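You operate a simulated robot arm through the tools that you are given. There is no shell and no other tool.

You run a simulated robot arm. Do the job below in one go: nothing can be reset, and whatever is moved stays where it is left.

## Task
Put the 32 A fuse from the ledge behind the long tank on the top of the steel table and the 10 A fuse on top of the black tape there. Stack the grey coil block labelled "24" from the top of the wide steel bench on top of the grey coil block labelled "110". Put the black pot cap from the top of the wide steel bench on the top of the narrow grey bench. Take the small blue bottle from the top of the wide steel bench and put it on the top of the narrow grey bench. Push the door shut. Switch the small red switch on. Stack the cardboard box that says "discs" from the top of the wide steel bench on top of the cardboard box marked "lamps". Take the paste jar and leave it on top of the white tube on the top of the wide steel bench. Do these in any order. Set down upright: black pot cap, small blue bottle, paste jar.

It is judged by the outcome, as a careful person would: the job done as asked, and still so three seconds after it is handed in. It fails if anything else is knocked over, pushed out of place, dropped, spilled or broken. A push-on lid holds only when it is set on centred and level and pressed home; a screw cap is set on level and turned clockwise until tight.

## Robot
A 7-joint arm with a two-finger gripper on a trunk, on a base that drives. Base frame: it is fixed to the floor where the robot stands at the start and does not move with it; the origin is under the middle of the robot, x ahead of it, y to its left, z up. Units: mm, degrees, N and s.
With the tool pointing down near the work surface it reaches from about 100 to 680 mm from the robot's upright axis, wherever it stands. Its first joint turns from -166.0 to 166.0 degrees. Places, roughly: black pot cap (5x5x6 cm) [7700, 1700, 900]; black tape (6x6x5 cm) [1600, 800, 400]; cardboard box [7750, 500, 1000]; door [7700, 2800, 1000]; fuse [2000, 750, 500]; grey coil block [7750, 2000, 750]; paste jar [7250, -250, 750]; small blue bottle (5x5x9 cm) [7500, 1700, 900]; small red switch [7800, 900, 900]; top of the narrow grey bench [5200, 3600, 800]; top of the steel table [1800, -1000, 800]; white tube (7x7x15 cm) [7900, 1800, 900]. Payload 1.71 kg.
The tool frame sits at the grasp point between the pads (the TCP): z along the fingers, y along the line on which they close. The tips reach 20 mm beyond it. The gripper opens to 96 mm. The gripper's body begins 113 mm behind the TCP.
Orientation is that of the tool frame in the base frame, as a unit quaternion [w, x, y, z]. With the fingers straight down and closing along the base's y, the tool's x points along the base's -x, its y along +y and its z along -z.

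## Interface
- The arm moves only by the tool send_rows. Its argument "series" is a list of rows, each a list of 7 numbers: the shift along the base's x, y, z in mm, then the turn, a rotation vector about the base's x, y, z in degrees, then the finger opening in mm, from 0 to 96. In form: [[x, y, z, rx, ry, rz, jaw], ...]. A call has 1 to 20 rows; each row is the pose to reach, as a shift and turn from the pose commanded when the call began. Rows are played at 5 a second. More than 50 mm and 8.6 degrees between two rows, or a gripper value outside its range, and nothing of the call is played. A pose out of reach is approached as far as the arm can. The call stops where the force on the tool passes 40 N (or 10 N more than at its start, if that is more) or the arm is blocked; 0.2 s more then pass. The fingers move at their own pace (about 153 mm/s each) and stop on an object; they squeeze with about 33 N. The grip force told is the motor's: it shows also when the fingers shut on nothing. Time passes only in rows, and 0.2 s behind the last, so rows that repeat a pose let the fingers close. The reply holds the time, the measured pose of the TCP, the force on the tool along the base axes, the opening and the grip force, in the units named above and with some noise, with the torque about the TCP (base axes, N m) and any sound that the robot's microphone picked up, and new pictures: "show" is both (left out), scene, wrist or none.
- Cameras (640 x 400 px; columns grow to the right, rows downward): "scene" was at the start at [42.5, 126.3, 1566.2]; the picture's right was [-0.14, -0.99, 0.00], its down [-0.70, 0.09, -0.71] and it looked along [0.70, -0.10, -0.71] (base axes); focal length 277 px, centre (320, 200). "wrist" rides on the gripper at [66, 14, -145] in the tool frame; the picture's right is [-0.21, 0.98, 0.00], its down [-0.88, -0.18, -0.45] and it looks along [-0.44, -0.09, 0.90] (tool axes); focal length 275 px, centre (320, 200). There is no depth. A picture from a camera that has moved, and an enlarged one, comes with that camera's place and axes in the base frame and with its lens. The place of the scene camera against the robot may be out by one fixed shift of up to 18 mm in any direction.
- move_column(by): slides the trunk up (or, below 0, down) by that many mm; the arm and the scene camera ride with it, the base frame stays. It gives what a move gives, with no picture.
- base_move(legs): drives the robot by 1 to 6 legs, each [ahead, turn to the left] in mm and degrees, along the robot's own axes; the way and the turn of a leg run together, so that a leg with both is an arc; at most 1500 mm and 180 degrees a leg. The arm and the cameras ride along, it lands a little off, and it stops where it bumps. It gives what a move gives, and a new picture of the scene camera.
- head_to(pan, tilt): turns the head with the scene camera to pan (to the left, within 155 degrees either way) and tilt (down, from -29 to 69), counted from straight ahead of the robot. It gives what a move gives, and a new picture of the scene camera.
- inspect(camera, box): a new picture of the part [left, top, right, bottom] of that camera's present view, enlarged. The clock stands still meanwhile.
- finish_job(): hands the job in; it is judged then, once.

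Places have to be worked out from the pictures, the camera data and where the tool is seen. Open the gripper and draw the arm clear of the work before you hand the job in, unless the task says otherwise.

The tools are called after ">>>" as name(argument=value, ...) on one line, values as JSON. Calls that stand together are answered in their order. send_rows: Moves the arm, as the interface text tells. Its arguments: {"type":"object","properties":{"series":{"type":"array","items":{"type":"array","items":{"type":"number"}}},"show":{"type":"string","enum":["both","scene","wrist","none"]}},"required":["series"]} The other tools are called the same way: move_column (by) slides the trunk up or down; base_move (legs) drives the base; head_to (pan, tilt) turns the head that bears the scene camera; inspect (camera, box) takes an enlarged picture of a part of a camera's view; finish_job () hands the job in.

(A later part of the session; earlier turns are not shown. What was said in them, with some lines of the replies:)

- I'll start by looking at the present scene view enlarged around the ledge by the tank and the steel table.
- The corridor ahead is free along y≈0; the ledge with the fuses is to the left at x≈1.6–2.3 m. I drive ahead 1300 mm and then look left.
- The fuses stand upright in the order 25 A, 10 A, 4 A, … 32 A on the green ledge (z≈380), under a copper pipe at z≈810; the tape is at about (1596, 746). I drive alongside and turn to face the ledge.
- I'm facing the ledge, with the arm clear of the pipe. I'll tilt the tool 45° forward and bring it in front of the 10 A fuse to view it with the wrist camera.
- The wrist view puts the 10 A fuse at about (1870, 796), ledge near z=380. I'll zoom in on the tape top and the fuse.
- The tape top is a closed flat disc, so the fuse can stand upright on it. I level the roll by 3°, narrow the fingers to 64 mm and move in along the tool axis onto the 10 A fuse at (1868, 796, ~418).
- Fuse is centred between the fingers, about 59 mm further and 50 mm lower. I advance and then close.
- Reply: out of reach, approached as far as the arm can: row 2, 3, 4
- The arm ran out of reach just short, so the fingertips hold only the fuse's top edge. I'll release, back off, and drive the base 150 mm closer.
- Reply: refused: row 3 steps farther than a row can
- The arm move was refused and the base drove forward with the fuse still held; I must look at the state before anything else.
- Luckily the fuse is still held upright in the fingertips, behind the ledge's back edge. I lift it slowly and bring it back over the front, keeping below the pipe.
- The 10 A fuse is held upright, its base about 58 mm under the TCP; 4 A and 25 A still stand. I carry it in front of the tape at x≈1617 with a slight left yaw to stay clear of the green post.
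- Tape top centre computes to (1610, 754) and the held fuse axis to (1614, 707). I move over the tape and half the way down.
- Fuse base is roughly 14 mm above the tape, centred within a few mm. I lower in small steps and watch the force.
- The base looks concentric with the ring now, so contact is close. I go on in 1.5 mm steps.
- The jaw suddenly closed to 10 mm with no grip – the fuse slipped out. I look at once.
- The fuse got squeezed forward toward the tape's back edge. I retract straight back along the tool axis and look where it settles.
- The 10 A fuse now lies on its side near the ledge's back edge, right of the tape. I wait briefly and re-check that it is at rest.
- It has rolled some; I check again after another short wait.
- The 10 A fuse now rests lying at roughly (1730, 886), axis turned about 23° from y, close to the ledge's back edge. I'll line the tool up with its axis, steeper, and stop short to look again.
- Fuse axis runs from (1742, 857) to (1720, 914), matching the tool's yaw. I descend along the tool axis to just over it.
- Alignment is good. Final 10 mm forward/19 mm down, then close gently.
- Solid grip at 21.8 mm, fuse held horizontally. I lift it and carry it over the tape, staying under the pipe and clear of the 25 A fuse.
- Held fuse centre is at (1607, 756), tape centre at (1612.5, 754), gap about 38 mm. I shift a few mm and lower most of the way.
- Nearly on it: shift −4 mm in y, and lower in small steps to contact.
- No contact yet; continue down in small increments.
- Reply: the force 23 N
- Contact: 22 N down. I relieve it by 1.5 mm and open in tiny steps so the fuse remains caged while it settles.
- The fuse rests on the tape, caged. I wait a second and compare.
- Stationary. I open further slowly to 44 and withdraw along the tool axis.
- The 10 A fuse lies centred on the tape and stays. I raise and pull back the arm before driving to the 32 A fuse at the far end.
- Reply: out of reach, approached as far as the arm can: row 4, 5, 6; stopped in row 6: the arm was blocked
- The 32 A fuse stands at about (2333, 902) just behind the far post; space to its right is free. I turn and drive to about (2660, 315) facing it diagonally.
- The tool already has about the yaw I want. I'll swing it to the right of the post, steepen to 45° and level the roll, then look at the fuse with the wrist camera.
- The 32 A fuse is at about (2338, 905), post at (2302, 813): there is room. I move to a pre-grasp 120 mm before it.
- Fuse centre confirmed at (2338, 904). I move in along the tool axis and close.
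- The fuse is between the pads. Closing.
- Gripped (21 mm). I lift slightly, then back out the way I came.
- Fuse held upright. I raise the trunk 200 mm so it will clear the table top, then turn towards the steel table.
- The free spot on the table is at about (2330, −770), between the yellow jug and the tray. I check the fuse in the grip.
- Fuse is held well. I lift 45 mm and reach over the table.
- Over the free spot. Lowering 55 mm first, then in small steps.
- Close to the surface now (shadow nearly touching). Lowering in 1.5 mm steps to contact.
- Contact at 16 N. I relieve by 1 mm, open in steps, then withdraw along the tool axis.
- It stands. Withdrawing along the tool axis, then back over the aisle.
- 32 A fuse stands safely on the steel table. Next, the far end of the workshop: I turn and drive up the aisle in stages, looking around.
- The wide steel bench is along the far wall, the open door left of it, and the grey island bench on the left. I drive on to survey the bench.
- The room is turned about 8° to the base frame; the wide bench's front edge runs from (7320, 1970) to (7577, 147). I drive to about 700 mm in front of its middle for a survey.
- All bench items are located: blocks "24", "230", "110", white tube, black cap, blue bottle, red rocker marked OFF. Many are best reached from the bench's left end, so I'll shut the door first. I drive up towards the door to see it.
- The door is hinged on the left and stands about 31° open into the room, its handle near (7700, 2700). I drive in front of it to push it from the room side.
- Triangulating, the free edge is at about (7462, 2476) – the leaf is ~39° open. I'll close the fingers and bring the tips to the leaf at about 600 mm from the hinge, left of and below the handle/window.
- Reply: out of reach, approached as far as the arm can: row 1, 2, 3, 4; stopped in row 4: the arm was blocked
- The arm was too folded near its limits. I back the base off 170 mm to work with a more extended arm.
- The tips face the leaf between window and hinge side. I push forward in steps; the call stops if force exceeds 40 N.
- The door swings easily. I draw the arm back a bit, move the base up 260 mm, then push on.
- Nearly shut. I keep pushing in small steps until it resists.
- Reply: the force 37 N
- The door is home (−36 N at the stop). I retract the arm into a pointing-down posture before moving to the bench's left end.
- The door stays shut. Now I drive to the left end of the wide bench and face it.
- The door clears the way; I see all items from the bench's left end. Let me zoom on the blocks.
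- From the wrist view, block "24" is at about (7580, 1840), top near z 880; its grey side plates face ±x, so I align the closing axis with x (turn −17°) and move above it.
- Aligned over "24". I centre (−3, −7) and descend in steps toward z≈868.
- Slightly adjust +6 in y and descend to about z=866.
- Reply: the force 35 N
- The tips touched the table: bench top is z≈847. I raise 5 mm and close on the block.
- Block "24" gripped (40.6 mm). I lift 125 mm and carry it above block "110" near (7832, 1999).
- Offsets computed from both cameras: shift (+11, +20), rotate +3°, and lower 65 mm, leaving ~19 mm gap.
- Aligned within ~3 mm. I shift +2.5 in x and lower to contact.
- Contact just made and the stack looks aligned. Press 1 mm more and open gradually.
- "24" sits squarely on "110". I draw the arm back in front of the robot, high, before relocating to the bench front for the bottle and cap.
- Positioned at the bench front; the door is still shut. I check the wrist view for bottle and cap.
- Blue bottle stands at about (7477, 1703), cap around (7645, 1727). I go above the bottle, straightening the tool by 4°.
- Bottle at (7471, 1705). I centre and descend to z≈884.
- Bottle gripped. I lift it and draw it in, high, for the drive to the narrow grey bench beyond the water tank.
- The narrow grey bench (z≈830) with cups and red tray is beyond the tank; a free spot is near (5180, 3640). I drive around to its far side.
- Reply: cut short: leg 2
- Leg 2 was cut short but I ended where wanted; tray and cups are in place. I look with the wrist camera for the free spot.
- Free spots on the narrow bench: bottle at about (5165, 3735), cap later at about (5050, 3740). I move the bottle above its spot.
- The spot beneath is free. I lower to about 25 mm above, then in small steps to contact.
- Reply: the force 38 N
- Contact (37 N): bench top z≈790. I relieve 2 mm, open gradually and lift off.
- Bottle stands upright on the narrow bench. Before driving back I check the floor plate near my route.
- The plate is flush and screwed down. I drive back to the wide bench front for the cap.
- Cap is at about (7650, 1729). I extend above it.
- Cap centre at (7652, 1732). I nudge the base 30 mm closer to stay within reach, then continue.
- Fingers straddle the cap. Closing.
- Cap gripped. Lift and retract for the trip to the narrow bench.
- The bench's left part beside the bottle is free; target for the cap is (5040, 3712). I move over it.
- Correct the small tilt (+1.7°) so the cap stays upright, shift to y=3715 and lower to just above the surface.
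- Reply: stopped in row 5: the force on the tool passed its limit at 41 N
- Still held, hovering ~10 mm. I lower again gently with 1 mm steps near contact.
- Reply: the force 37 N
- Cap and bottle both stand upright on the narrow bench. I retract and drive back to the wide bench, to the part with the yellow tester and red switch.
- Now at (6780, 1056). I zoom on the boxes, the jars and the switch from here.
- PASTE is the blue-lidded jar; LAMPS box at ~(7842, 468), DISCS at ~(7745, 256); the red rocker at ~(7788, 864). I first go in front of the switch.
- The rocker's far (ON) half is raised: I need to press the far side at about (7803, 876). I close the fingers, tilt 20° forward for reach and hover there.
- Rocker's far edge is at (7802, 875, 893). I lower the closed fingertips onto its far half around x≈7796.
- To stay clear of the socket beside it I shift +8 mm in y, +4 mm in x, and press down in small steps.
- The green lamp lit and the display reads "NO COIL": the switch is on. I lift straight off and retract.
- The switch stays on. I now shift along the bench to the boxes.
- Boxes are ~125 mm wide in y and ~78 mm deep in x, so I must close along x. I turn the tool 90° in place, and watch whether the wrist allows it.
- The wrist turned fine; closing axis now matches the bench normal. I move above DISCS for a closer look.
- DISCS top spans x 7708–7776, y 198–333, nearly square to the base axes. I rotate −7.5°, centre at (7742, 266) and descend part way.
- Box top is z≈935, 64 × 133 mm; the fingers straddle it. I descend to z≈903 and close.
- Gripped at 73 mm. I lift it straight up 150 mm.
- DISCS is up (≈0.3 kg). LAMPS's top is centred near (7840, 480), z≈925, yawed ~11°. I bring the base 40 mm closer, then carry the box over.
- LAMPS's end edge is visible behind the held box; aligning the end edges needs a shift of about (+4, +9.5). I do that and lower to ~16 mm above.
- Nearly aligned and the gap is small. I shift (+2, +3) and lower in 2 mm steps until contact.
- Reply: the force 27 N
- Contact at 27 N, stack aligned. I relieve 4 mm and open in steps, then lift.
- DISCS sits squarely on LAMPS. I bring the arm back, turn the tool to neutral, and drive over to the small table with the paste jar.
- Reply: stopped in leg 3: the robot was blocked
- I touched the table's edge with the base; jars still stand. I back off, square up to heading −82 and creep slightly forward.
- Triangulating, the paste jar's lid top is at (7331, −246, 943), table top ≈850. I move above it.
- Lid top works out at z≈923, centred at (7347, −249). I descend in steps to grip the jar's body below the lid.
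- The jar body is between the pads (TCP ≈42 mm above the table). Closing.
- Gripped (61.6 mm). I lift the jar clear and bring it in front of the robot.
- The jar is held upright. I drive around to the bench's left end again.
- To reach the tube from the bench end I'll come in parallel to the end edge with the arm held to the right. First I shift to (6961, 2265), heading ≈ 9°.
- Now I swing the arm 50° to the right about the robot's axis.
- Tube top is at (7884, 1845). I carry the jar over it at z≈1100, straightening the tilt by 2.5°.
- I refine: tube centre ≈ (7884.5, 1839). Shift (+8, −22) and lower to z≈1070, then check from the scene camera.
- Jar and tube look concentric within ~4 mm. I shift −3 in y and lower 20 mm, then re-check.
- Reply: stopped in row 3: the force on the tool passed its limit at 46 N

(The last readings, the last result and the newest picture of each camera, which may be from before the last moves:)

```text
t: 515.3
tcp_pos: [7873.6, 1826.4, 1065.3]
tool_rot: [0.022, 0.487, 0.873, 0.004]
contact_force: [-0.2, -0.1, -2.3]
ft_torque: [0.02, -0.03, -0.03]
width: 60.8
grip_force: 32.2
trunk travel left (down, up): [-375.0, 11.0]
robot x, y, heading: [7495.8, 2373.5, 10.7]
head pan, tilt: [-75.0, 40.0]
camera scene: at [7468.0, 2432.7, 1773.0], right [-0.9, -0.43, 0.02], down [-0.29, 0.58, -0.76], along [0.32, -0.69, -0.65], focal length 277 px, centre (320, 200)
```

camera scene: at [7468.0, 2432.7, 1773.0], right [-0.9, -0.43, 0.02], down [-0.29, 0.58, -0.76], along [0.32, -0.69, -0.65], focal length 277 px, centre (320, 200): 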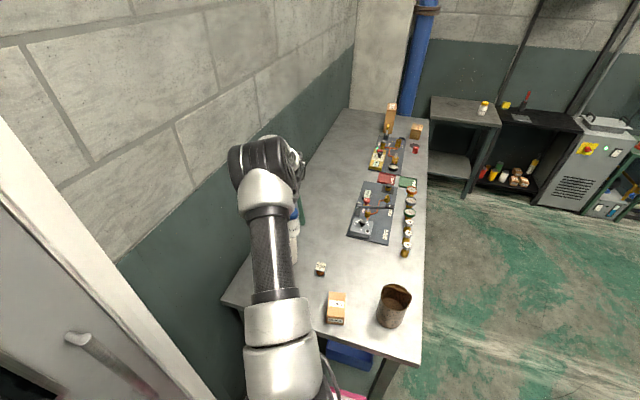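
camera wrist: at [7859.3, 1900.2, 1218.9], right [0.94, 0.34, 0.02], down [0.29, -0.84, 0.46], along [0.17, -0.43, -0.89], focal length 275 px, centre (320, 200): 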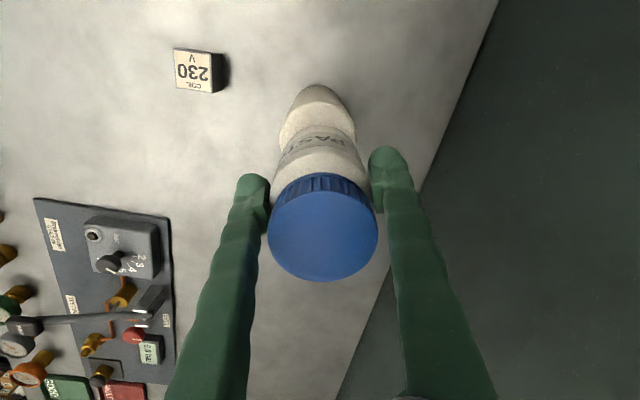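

The jar touched the tube (contact near TCP z≈1057), and the arm sprang back ~15 mm sideways after the stop. The tube still stands; I re-measure before going on.

>>> inspect(camera="wrist", box=[260, 60, 420, 180])

>>> inspect(camera="scene", box=[230, 180, 342, 280])

```text
3.33 times, centred on (340, 120) of wrist
camera zoom: at [7843.5, 1891.6, 1210.0], right [0.94, 0.34, 0.03], down [0.28, -0.84, 0.47], along [0.19, -0.43, -0.88], focal length 918 px, centre (253, 467)
```

zoom: 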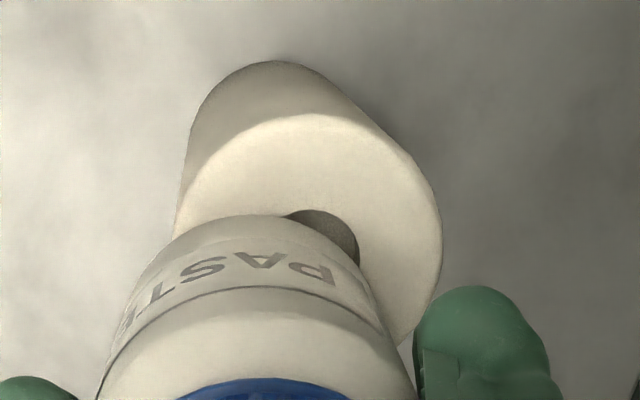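

```text
4.00 times, centred on (286, 230) of scene
camera zoom: at [7468.0, 2432.7, 1773.0], right [-0.9, -0.43, 0.02], down [-0.29, 0.58, -0.76], along [0.32, -0.69, -0.65], focal length 1108 px, centre (456, 80)
```

zoom: 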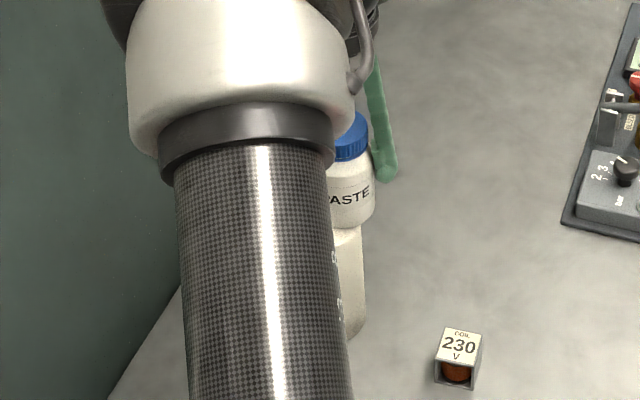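

Re-measured: tube top centre ≈ (7884, 1847), jar base ≈ (7875, 1827). I raise 12 mm, shift (+9, +20), correct the tilt and look again.

>>> send_rows(series=[[0, 0, 12, 0, 0.9, 0, 46], [5, 10, 12, 0, 1.8, 0, 46], [9, 20, 12, 0, 1.8, 0, 46], [9, 20, 12, 0, 1.8, 0, 46]], show="none")

>>> inspect(camera="wrist", box=[240, 60, 400, 180])

>>> inspect(camera="scene", box=[230, 180, 342, 280])

```text
t: 516.3
tcp_pos: [7881.7, 1848.2, 1077.5]
tool_rot: [0.009, 0.488, 0.873, -0.005]
contact_force: [0.1, 0.1, -3.0]
ft_torque: [0.01, 0.01, -0.01]
width: 60.6
grip_force: 33.1
trunk travel left (down, up): [-375.0, 11.0]
robot x, y, heading: [7492.1, 2371.0, 10.6]
head pan, tilt: [-75.0, 40.0]
```

```text
3.33 times, centred on (320, 120) of wrist
camera zoom: at [7857.1, 1911.7, 1222.5], right [0.94, 0.34, 0.0], down [0.3, -0.84, 0.46], along [0.16, -0.43, -0.89], focal length 918 px, centre (320, 467)
```

zoom: 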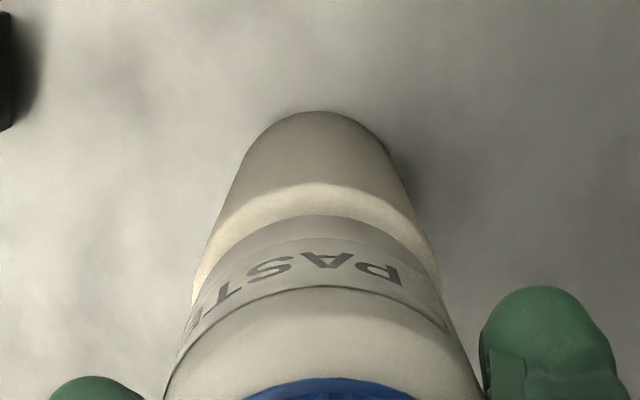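

```text
4.00 times, centred on (286, 230) of scene
camera zoom: at [7468.1, 2432.9, 1773.0], right [-0.9, -0.43, 0.02], down [-0.29, 0.58, -0.76], along [0.32, -0.69, -0.65], focal length 1108 px, centre (456, 80)
```

zoom: 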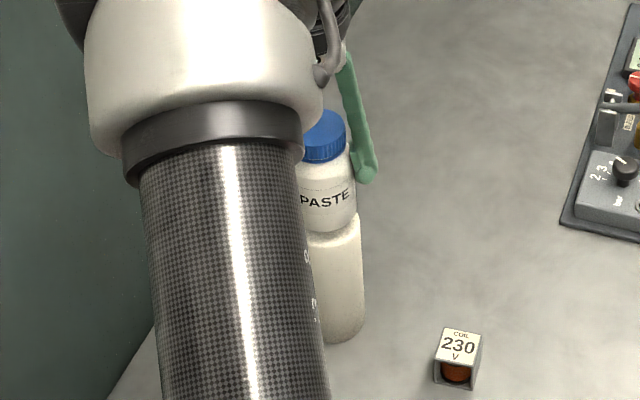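

Jar and tube are concentric within ~3 mm. I shift (−3, −0.5) and lower 16 mm, then in 1 mm steps.

>>> send_rows(series=[[-1.5, 0, -6, 0, 0, 0, 46], [-3, -0.5, -12, 0, 0, 0, 46], [-3, -0.5, -16, 0, 0, 0, 46], [-3, -0.5, -16, 0, 0, 0, 46]], show="none")

>>> inspect(camera="scene", box=[250, 190, 330, 270])

>>> inspect(camera="wrist", box=[240, 60, 400, 180])

```text
t: 517.3
tcp_pos: [7879.0, 1846.2, 1064.9]
tool_rot: [0.01, 0.488, 0.873, -0.005]
contact_force: [-1.0, 0.0, 20.5]
ft_torque: [-0.08, -0.43, 0.03]
width: 60.4
grip_force: 33.1
trunk travel left (down, up): [-375.0, 11.0]
robot x, y, heading: [7498.1, 2373.8, 10.5]
head pan, tilt: [-75.0, 40.0]
```

```text
5.00 times, centred on (290, 230) of scene
camera zoom: at [7466.3, 2435.3, 1773.0], right [-0.9, -0.43, 0.02], down [-0.29, 0.58, -0.76], along [0.32, -0.69, -0.64], focal length 1385 px, centre (470, 50)
```

zoom: 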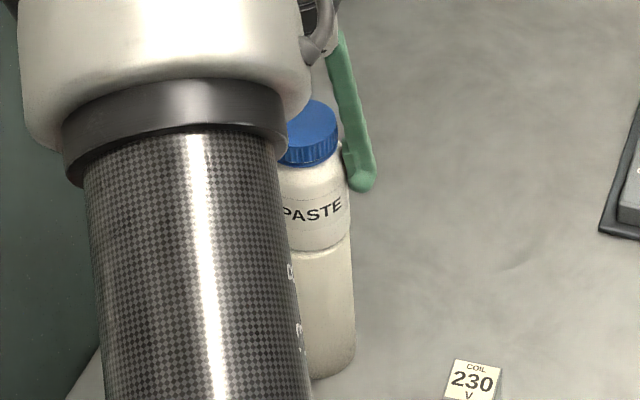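

```text
3.33 times, centred on (320, 120) of wrist
camera zoom: at [7853.5, 1911.5, 1209.7], right [0.94, 0.34, 0.01], down [0.3, -0.83, 0.47], along [0.16, -0.44, -0.88], focal length 918 px, centre (320, 467)
```

zoom: 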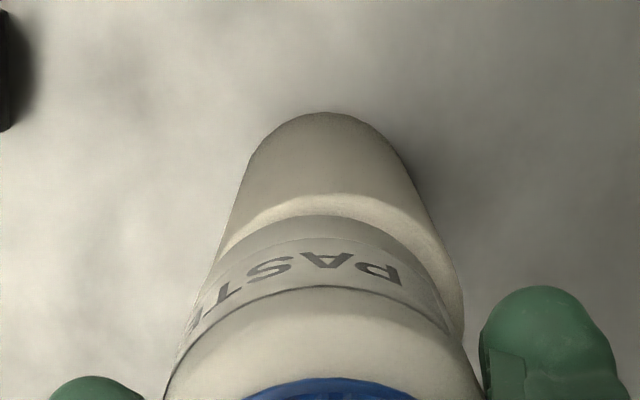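

Contact at ~20 N; the jar sits about 4–5 mm off centre. I lift 5 mm, shift (+2, +4), and set down again.

>>> send_rows(series=[[0, 0, 5, 0, 0, 0, 46], [2, 4, 5, 0, 0, 0, 46], [2, 4, 3, 0, 0, 0, 46], [2, 4, 1, 0, 0, 0, 46], [2, 4, 1, 0, 0, 0, 46]], show="none")

>>> inspect(camera="wrist", box=[240, 60, 400, 180])

>>> inspect(camera="scene", box=[250, 190, 330, 270])

```text
t: 518.5
tcp_pos: [7880.9, 1850.4, 1064.4]
tool_rot: [0.009, 0.488, 0.873, -0.005]
contact_force: [-1.8, 0.6, 15.7]
ft_torque: [-0.08, -0.22, 0.01]
width: 60.8
grip_force: 32.7
trunk travel left (down, up): [-375.0, 11.0]
robot x, y, heading: [7494.4, 2371.1, 10.8]
head pan, tilt: [-75.0, 40.0]
```

```text
3.33 times, centred on (320, 120) of wrist
camera zoom: at [7855.0, 1915.5, 1210.1], right [0.94, 0.34, 0.01], down [0.3, -0.83, 0.46], along [0.16, -0.43, -0.89], focal length 918 px, centre (320, 467)
```

zoom: 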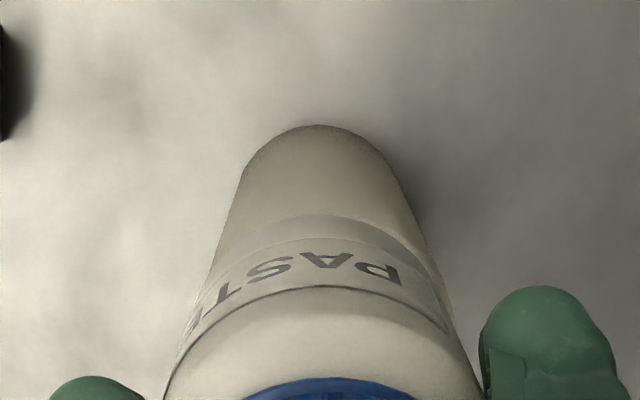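

```text
5.00 times, centred on (290, 230) of scene
camera zoom: at [7466.5, 2434.8, 1773.0], right [-0.9, -0.43, 0.02], down [-0.29, 0.58, -0.76], along [0.32, -0.69, -0.65], focal length 1385 px, centre (470, 50)
```

zoom: 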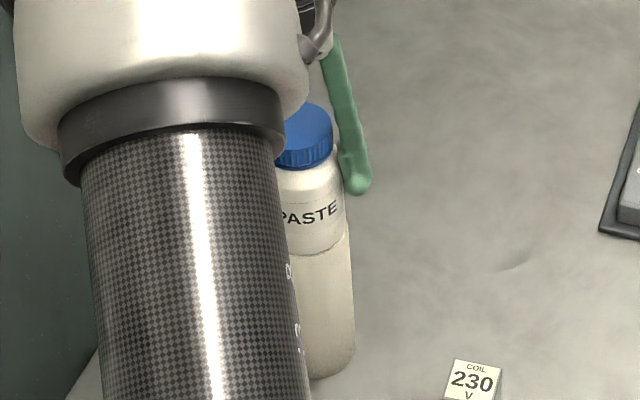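

Now well centred on the tube. I relieve 1 mm, open gradually, and lift straight up.

>>> send_rows(series=[[0, 0, 1, 0, 0, 0, 46], [0, 0, 1, 0, 0, 0, 61], [0, 0, 1, 0, 0, 0, 64], [0, 0, 1, 0, 0, 0, 70], [0, 0, 1, 0, 0, 0, 80], [0, 0, 1, 0, 0, 0, 88], [0, 0, 1, 0, 0, 0, 88]], show="wrist")

>>> inspect(camera="scene", box=[250, 190, 330, 270])

```text
t: 520.1
tcp_pos: [7881.6, 1850.4, 1064.7]
tool_rot: [0.009, 0.488, 0.873, -0.005]
contact_force: [0.2, -0.6, 0.7]
ft_torque: [0.0, 0.02, -0.01]
width: 87.9
grip_force: 0.1
trunk travel left (down, up): [-375.0, 11.0]
robot x, y, heading: [7495.8, 2375.4, 10.5]
head pan, tilt: [-75.0, 40.0]
camera wrist: at [7856.1, 1914.8, 1210.0], right [0.94, 0.34, 0.0], down [0.3, -0.84, 0.46], along [0.16, -0.43, -0.89], focal length 275 px, centre (320, 200)
```

wrist: 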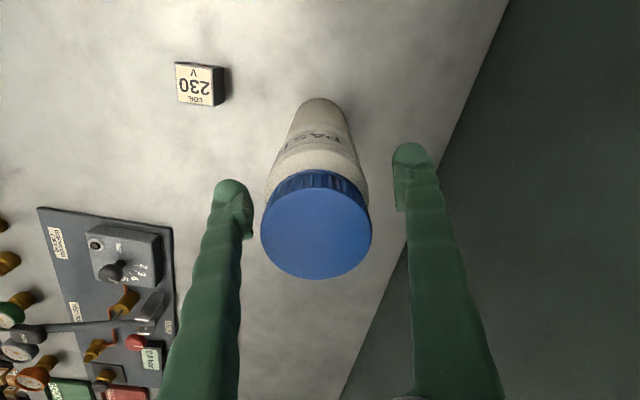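

```text
5.00 times, centred on (290, 230) of scene
camera zoom: at [7467.9, 2433.3, 1773.0], right [-0.9, -0.43, 0.02], down [-0.29, 0.58, -0.76], along [0.32, -0.69, -0.65], focal length 1385 px, centre (470, 50)
```

zoom: 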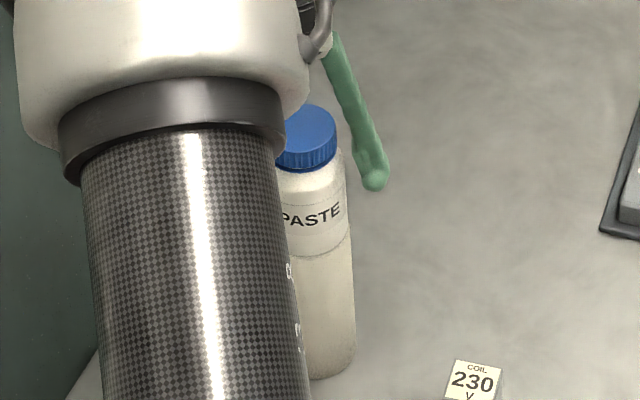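

The jar stands on the tube. I lift straight up and retract.

>>> send_rows(series=[[0, 0, 10, 0, 0, 0, 90], [0, 0, 30, 0, 0, 0, 90], [0, 0, 60, 0, 0, 0, 90], [0, 0, 95, 0, 0, 0, 90], [0, 0, 120, 0, 0, 0, 90], [-12, 35, 125, 0, 0, 1.5, 90], [-26, 75, 125, 0, 0, 3.5, 90], [-40, 115, 125, 0, 0, 5.5, 90], [-54, 155, 125, 0, 0, 7.5, 90], [-68, 195, 125, 0, 0, 9.5, 90], [-82, 235, 120, 0, 0, 11.5, 90], [-96, 275, 115, 0, 0, 13.5, 90], [-96, 275, 115, 0, 0, 13.5, 90]], show="both")

```text
t: 522.9
tcp_pos: [7786.4, 2126.0, 1176.8]
tool_rot: [0.008, 0.381, 0.924, -0.003]
contact_force: [-1.5, -0.1, -0.5]
ft_torque: [0.03, 0.04, -0.02]
width: 89.7
grip_force: 0.1
trunk travel left (down, up): [-375.0, 11.0]
robot x, y, heading: [7497.2, 2372.3, 10.7]
head pan, tilt: [-75.0, 40.0]
camera scene: at [7468.4, 2432.2, 1773.0], right [-0.9, -0.43, 0.02], down [-0.29, 0.58, -0.76], along [0.32, -0.69, -0.65], focal length 277 px, centre (320, 200)
camera wrist: at [7746.1, 2182.9, 1321.6], right [0.84, 0.55, 0.0], down [0.48, -0.74, 0.46], along [0.26, -0.38, -0.89], focal length 275 px, centre (320, 200)
```

scene: 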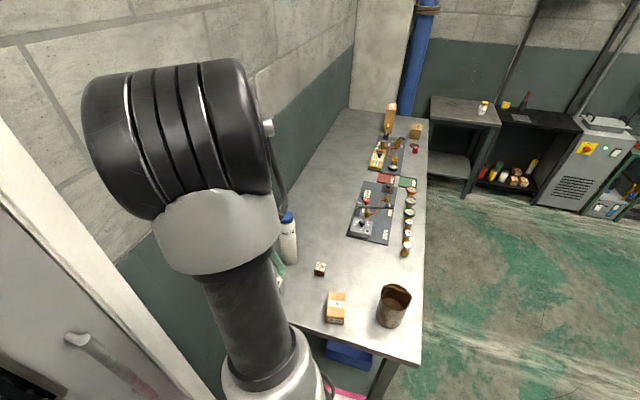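
wrist: 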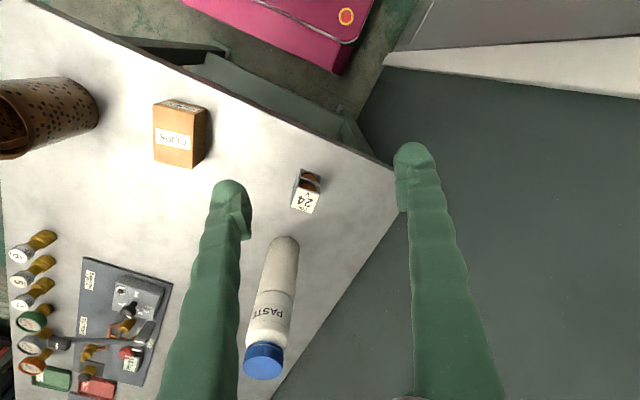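

All placed. I back the robot out of the gap and take a last look at the bench, the door and the switch.

>>> base_move(legs=[[-560, 0]])

>>> head_to(pan=-15, tilt=35)

>>> inspect(camera="scene", box=[200, 60, 640, 340])

```text
t: 526.2
tcp_pos: [7254.5, 2027.2, 1174.2]
tool_rot: [0.006, 0.379, 0.925, -0.005]
contact_force: [1.4, -0.2, 0.3]
ft_torque: [-0.02, 0.06, 0.0]
width: 90.2
grip_force: 0.0
trunk travel left (down, up): [-375.0, 11.0]
robot x, y, heading: [6955.7, 2269.7, 11.1]
head pan, tilt: [-75.0, 40.0]
camera scene: at [6933.2, 2331.8, 1773.0], right [-0.9, -0.44, 0.02], down [-0.3, 0.58, -0.76], along [0.32, -0.69, -0.65], focal length 277 px, centre (320, 200)
```

scene: 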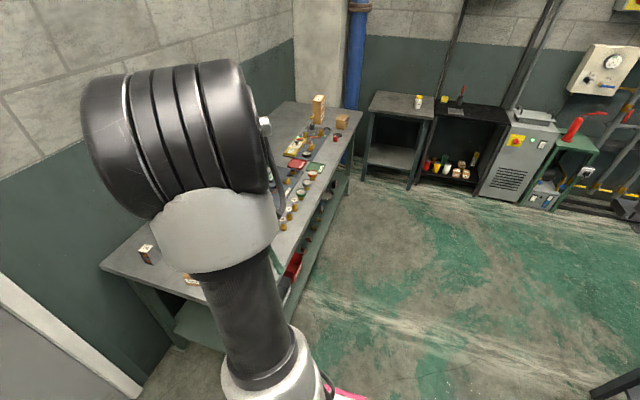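

```text
t: 527.5
tcp_pos: [7236.0, 2023.7, 1178.7]
tool_rot: [0.013, 0.378, 0.926, -0.001]
contact_force: [0.4, -0.4, 0.2]
ft_torque: [-0.02, 0.03, 0.01]
width: 89.9
grip_force: 0.1
trunk travel left (down, up): [-375.0, 11.0]
robot x, y, heading: [6956.7, 2269.3, 10.9]
head pan, tilt: [-15.0, 35.0]
camera scene: at [6979.9, 2400.9, 1779.5], right [-0.07, -1.0, 0.0], down [-0.59, 0.04, -0.81], along [0.81, -0.06, -0.59], focal length 277 px, centre (320, 200)
```

scene: 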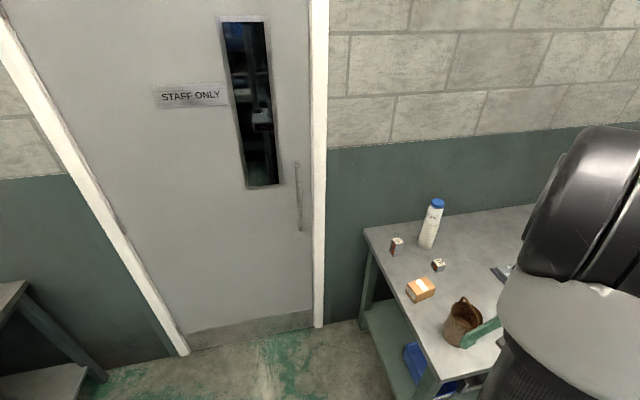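

```text
1.43 times, centred on (420, 200) of scene
camera zoom: at [6979.9, 2400.9, 1779.5], right [-0.07, -1.0, 0.0], down [-0.59, 0.04, -0.81], along [0.81, -0.06, -0.59], focal length 396 px, centre (177, 200)
```

zoom: 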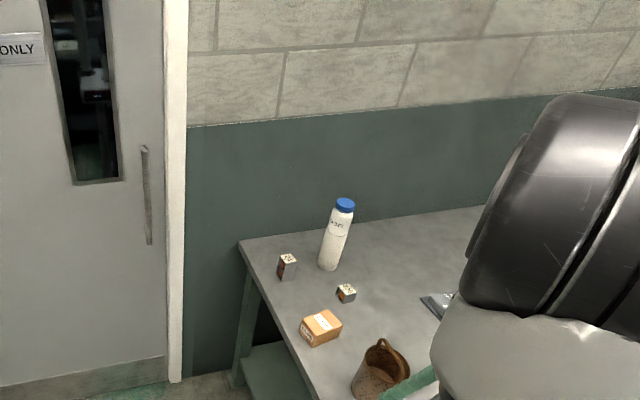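

Everything here is as wanted. For safety I also drive back to check the two fuses from the aisle.

>>> base_move(legs=[[-300, 0], [0, -102], [1300, 0], [0, -48.7], [866, 0]])

>>> head_to(pan=150, tilt=25)

```text
t: 548.6
tcp_pos: [5649.9, 383.7, 1179.7]
tool_rot: [0.004, 0.993, -0.117, -0.014]
contact_force: [-0.1, -0.2, -1.0]
ft_torque: [-0.01, 0.0, -0.03]
width: 90.1
grip_force: 0.0
trunk travel left (down, up): [-375.0, 11.0]
robot x, y, heading: [6019.0, 316.2, -138.4]
head pan, tilt: [-15.0, 35.0]
camera scene: at [6056.9, 168.7, 1779.5], right [-0.45, 0.89, 0.0], down [0.52, 0.27, -0.81], along [-0.72, -0.36, -0.59], focal length 277 px, centre (320, 200)
```

scene: 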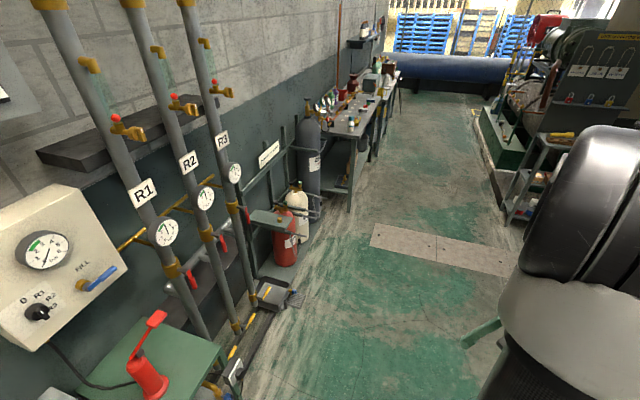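

```text
t: 551.1
tcp_pos: [5666.0, 393.3, 1183.3]
tool_rot: [0.01, 0.993, -0.118, -0.018]
contact_force: [0.1, 0.6, 0.3]
ft_torque: [0.01, 0.0, 0.0]
width: 90.0
grip_force: 0.0
trunk travel left (down, up): [-375.0, 11.0]
robot x, y, heading: [6018.9, 314.5, -138.5]
head pan, tilt: [150.0, 25.0]
camera scene: at [6226.4, 227.2, 1798.0], right [0.2, -0.98, -0.01], down [-0.4, -0.07, -0.91], along [0.89, 0.19, -0.41], focal length 277 px, centre (320, 200)
```

scene: 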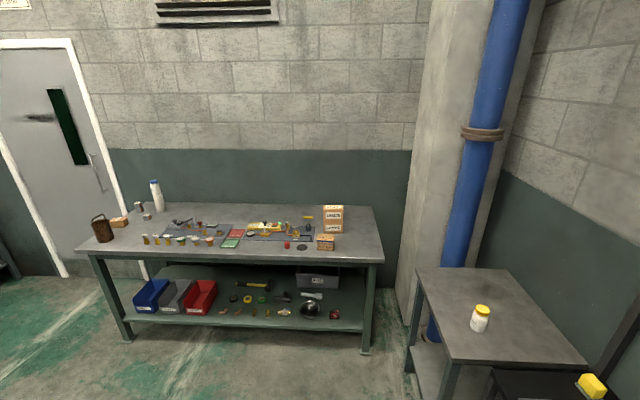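

The bench is all in order (lamp green, stacks standing, door shut). Now on to the fuse check.

>>> base_move(legs=[[0, -34], [1500, 0], [1000, 0]])

>>> head_to(pan=-25, tilt=25)

```text
t: 566.4
tcp_pos: [3239.7, 286.9, 1182.9]
tool_rot: [0.003, 0.907, -0.421, -0.021]
contact_force: [-0.8, 0.7, -0.6]
ft_torque: [-0.02, -0.02, 0.03]
width: 89.9
grip_force: 0.0
trunk travel left (down, up): [-375.0, 11.0]
robot x, y, heading: [3476.4, 13.4, -174.4]
head pan, tilt: [150.0, 25.0]
camera scene: at [3598.3, -183.6, 1798.0], right [-0.42, -0.91, -0.01], down [-0.37, 0.18, -0.91], along [0.83, -0.38, -0.41], focal length 277 px, centre (320, 200)
```

scene: 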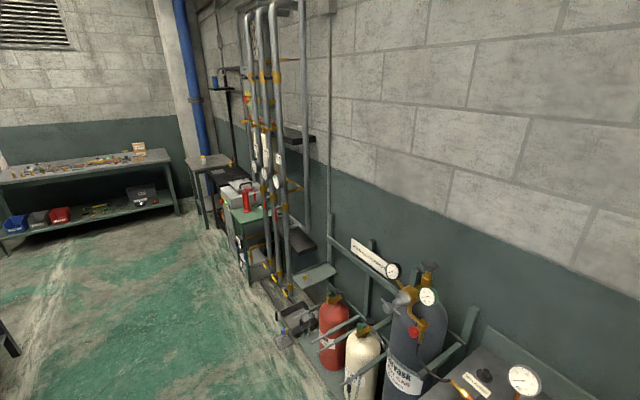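

```text
t: 569.0
tcp_pos: [3257.9, 287.6, 1186.0]
tool_rot: [0.006, 0.907, -0.421, -0.028]
contact_force: [0.5, -0.3, 0.0]
ft_torque: [-0.03, 0.02, 0.02]
width: 89.9
grip_force: 0.1
trunk travel left (down, up): [-375.0, 11.0]
robot x, y, heading: [3479.5, 15.1, -174.6]
head pan, tilt: [-25.0, 25.0]
camera scene: at [3428.5, -114.2, 1795.3], right [0.34, 0.94, 0.01], down [0.41, -0.14, -0.9], along [-0.85, 0.3, -0.44], focal length 277 px, centre (320, 200)
```

scene: 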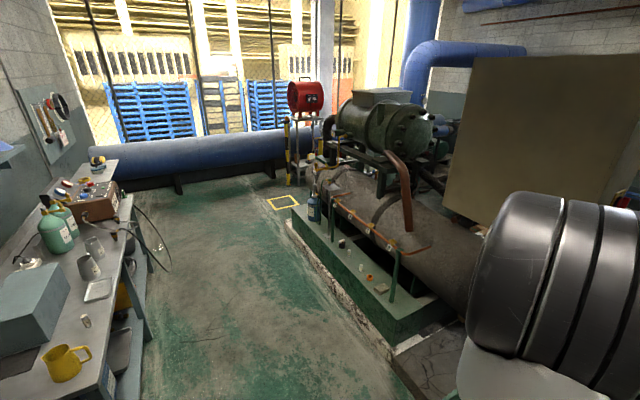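

>>> inspect(camera="scene", box=[325, 225, 397, 295])

>>> inspect(camera="scene", box=[70, 300, 118, 340])

>>> inspect(camera="scene", box=[332, 232, 356, 252])

```text
5.71 times, centred on (361, 260) of scene
camera zoom: at [3428.5, -114.2, 1795.3], right [0.34, 0.94, 0.01], down [0.41, -0.14, -0.9], along [-0.85, 0.3, -0.44], focal length 1583 px, centre (86, -143)
```

zoom: 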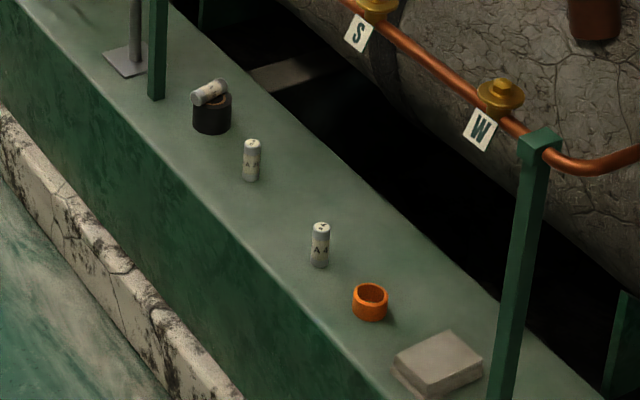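

```text
10.00 times, centred on (94, 320) of scene
camera zoom: at [3428.5, -114.2, 1795.3], right [0.34, 0.94, 0.01], down [0.41, -0.14, -0.9], along [-0.85, 0.3, -0.44], focal length 2770 px, centre (2580, -1000)
```

zoom: 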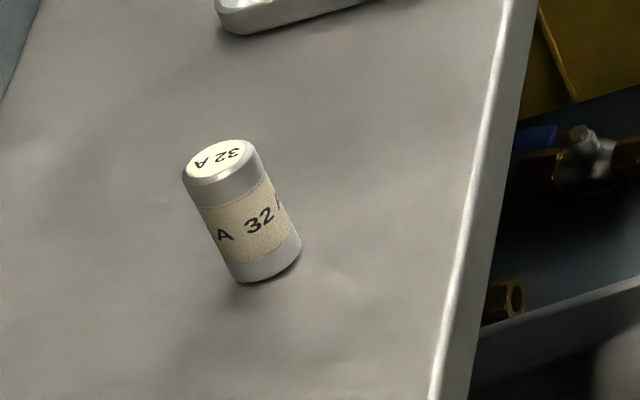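

```text
16.00 times, centred on (344, 242) of scene
camera zoom: at [3428.5, -114.2, 1795.3], right [0.34, 0.94, 0.01], down [0.41, -0.14, -0.9], along [-0.85, 0.3, -0.44], focal length 4431 px, centre (-64, -472)
```

zoom: 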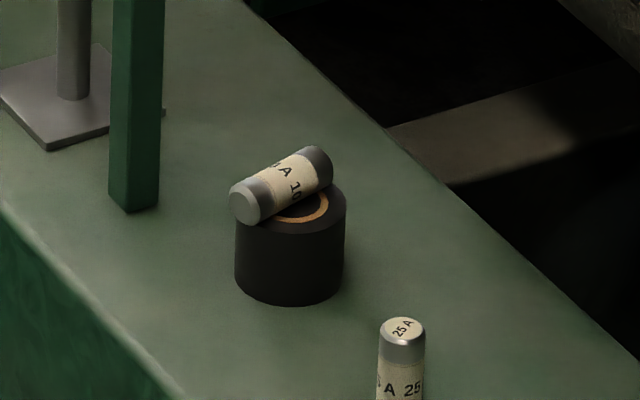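

All is confirmed: the 10 A fuse rests on the tape, the 32 A fuse stands on the steel table, and the rest stayed put. The gripper is open and the arm is clear, so I hand the job in.

>>> finish_job()

```text
The job is handed in.
```

All eight tasks are done, and I saw each result on camera before handing in.

- **Fuses:** the 32 A fuse stands upright on the steel table. The 10 A fuse lies on its side on top of the black tape. It slipped out of the gripper once while I was placing it, and I picked it up from the ledge and laid it on the tape. About eight minutes later it was still there.
- **Coil blocks:** the "24" block sits squarely on the "110" block.
- **Pot cap and blue bottle:** both stand upright on the narrow grey bench.
- **Door:** pushed against its stop and shut.
- **Red switch:** on; the lamp is green and the display reads "NO COIL".
- **Cardboard boxes:** the "discs" box sits on the "lamps" box.
- **Paste jar:** the blue-lidded jar stands upright on the white tube. The first set-down pressed harder than intended and may have shifted the tube by a few millimetres; it stayed standing.

The base was stopped twice while driving. Once it touched the edge of the small table where the jars stood. The other time a turn near the narrow bench was cut short, and I don't know what it met. Nothing had moved or fallen over in the pictures afterwards.
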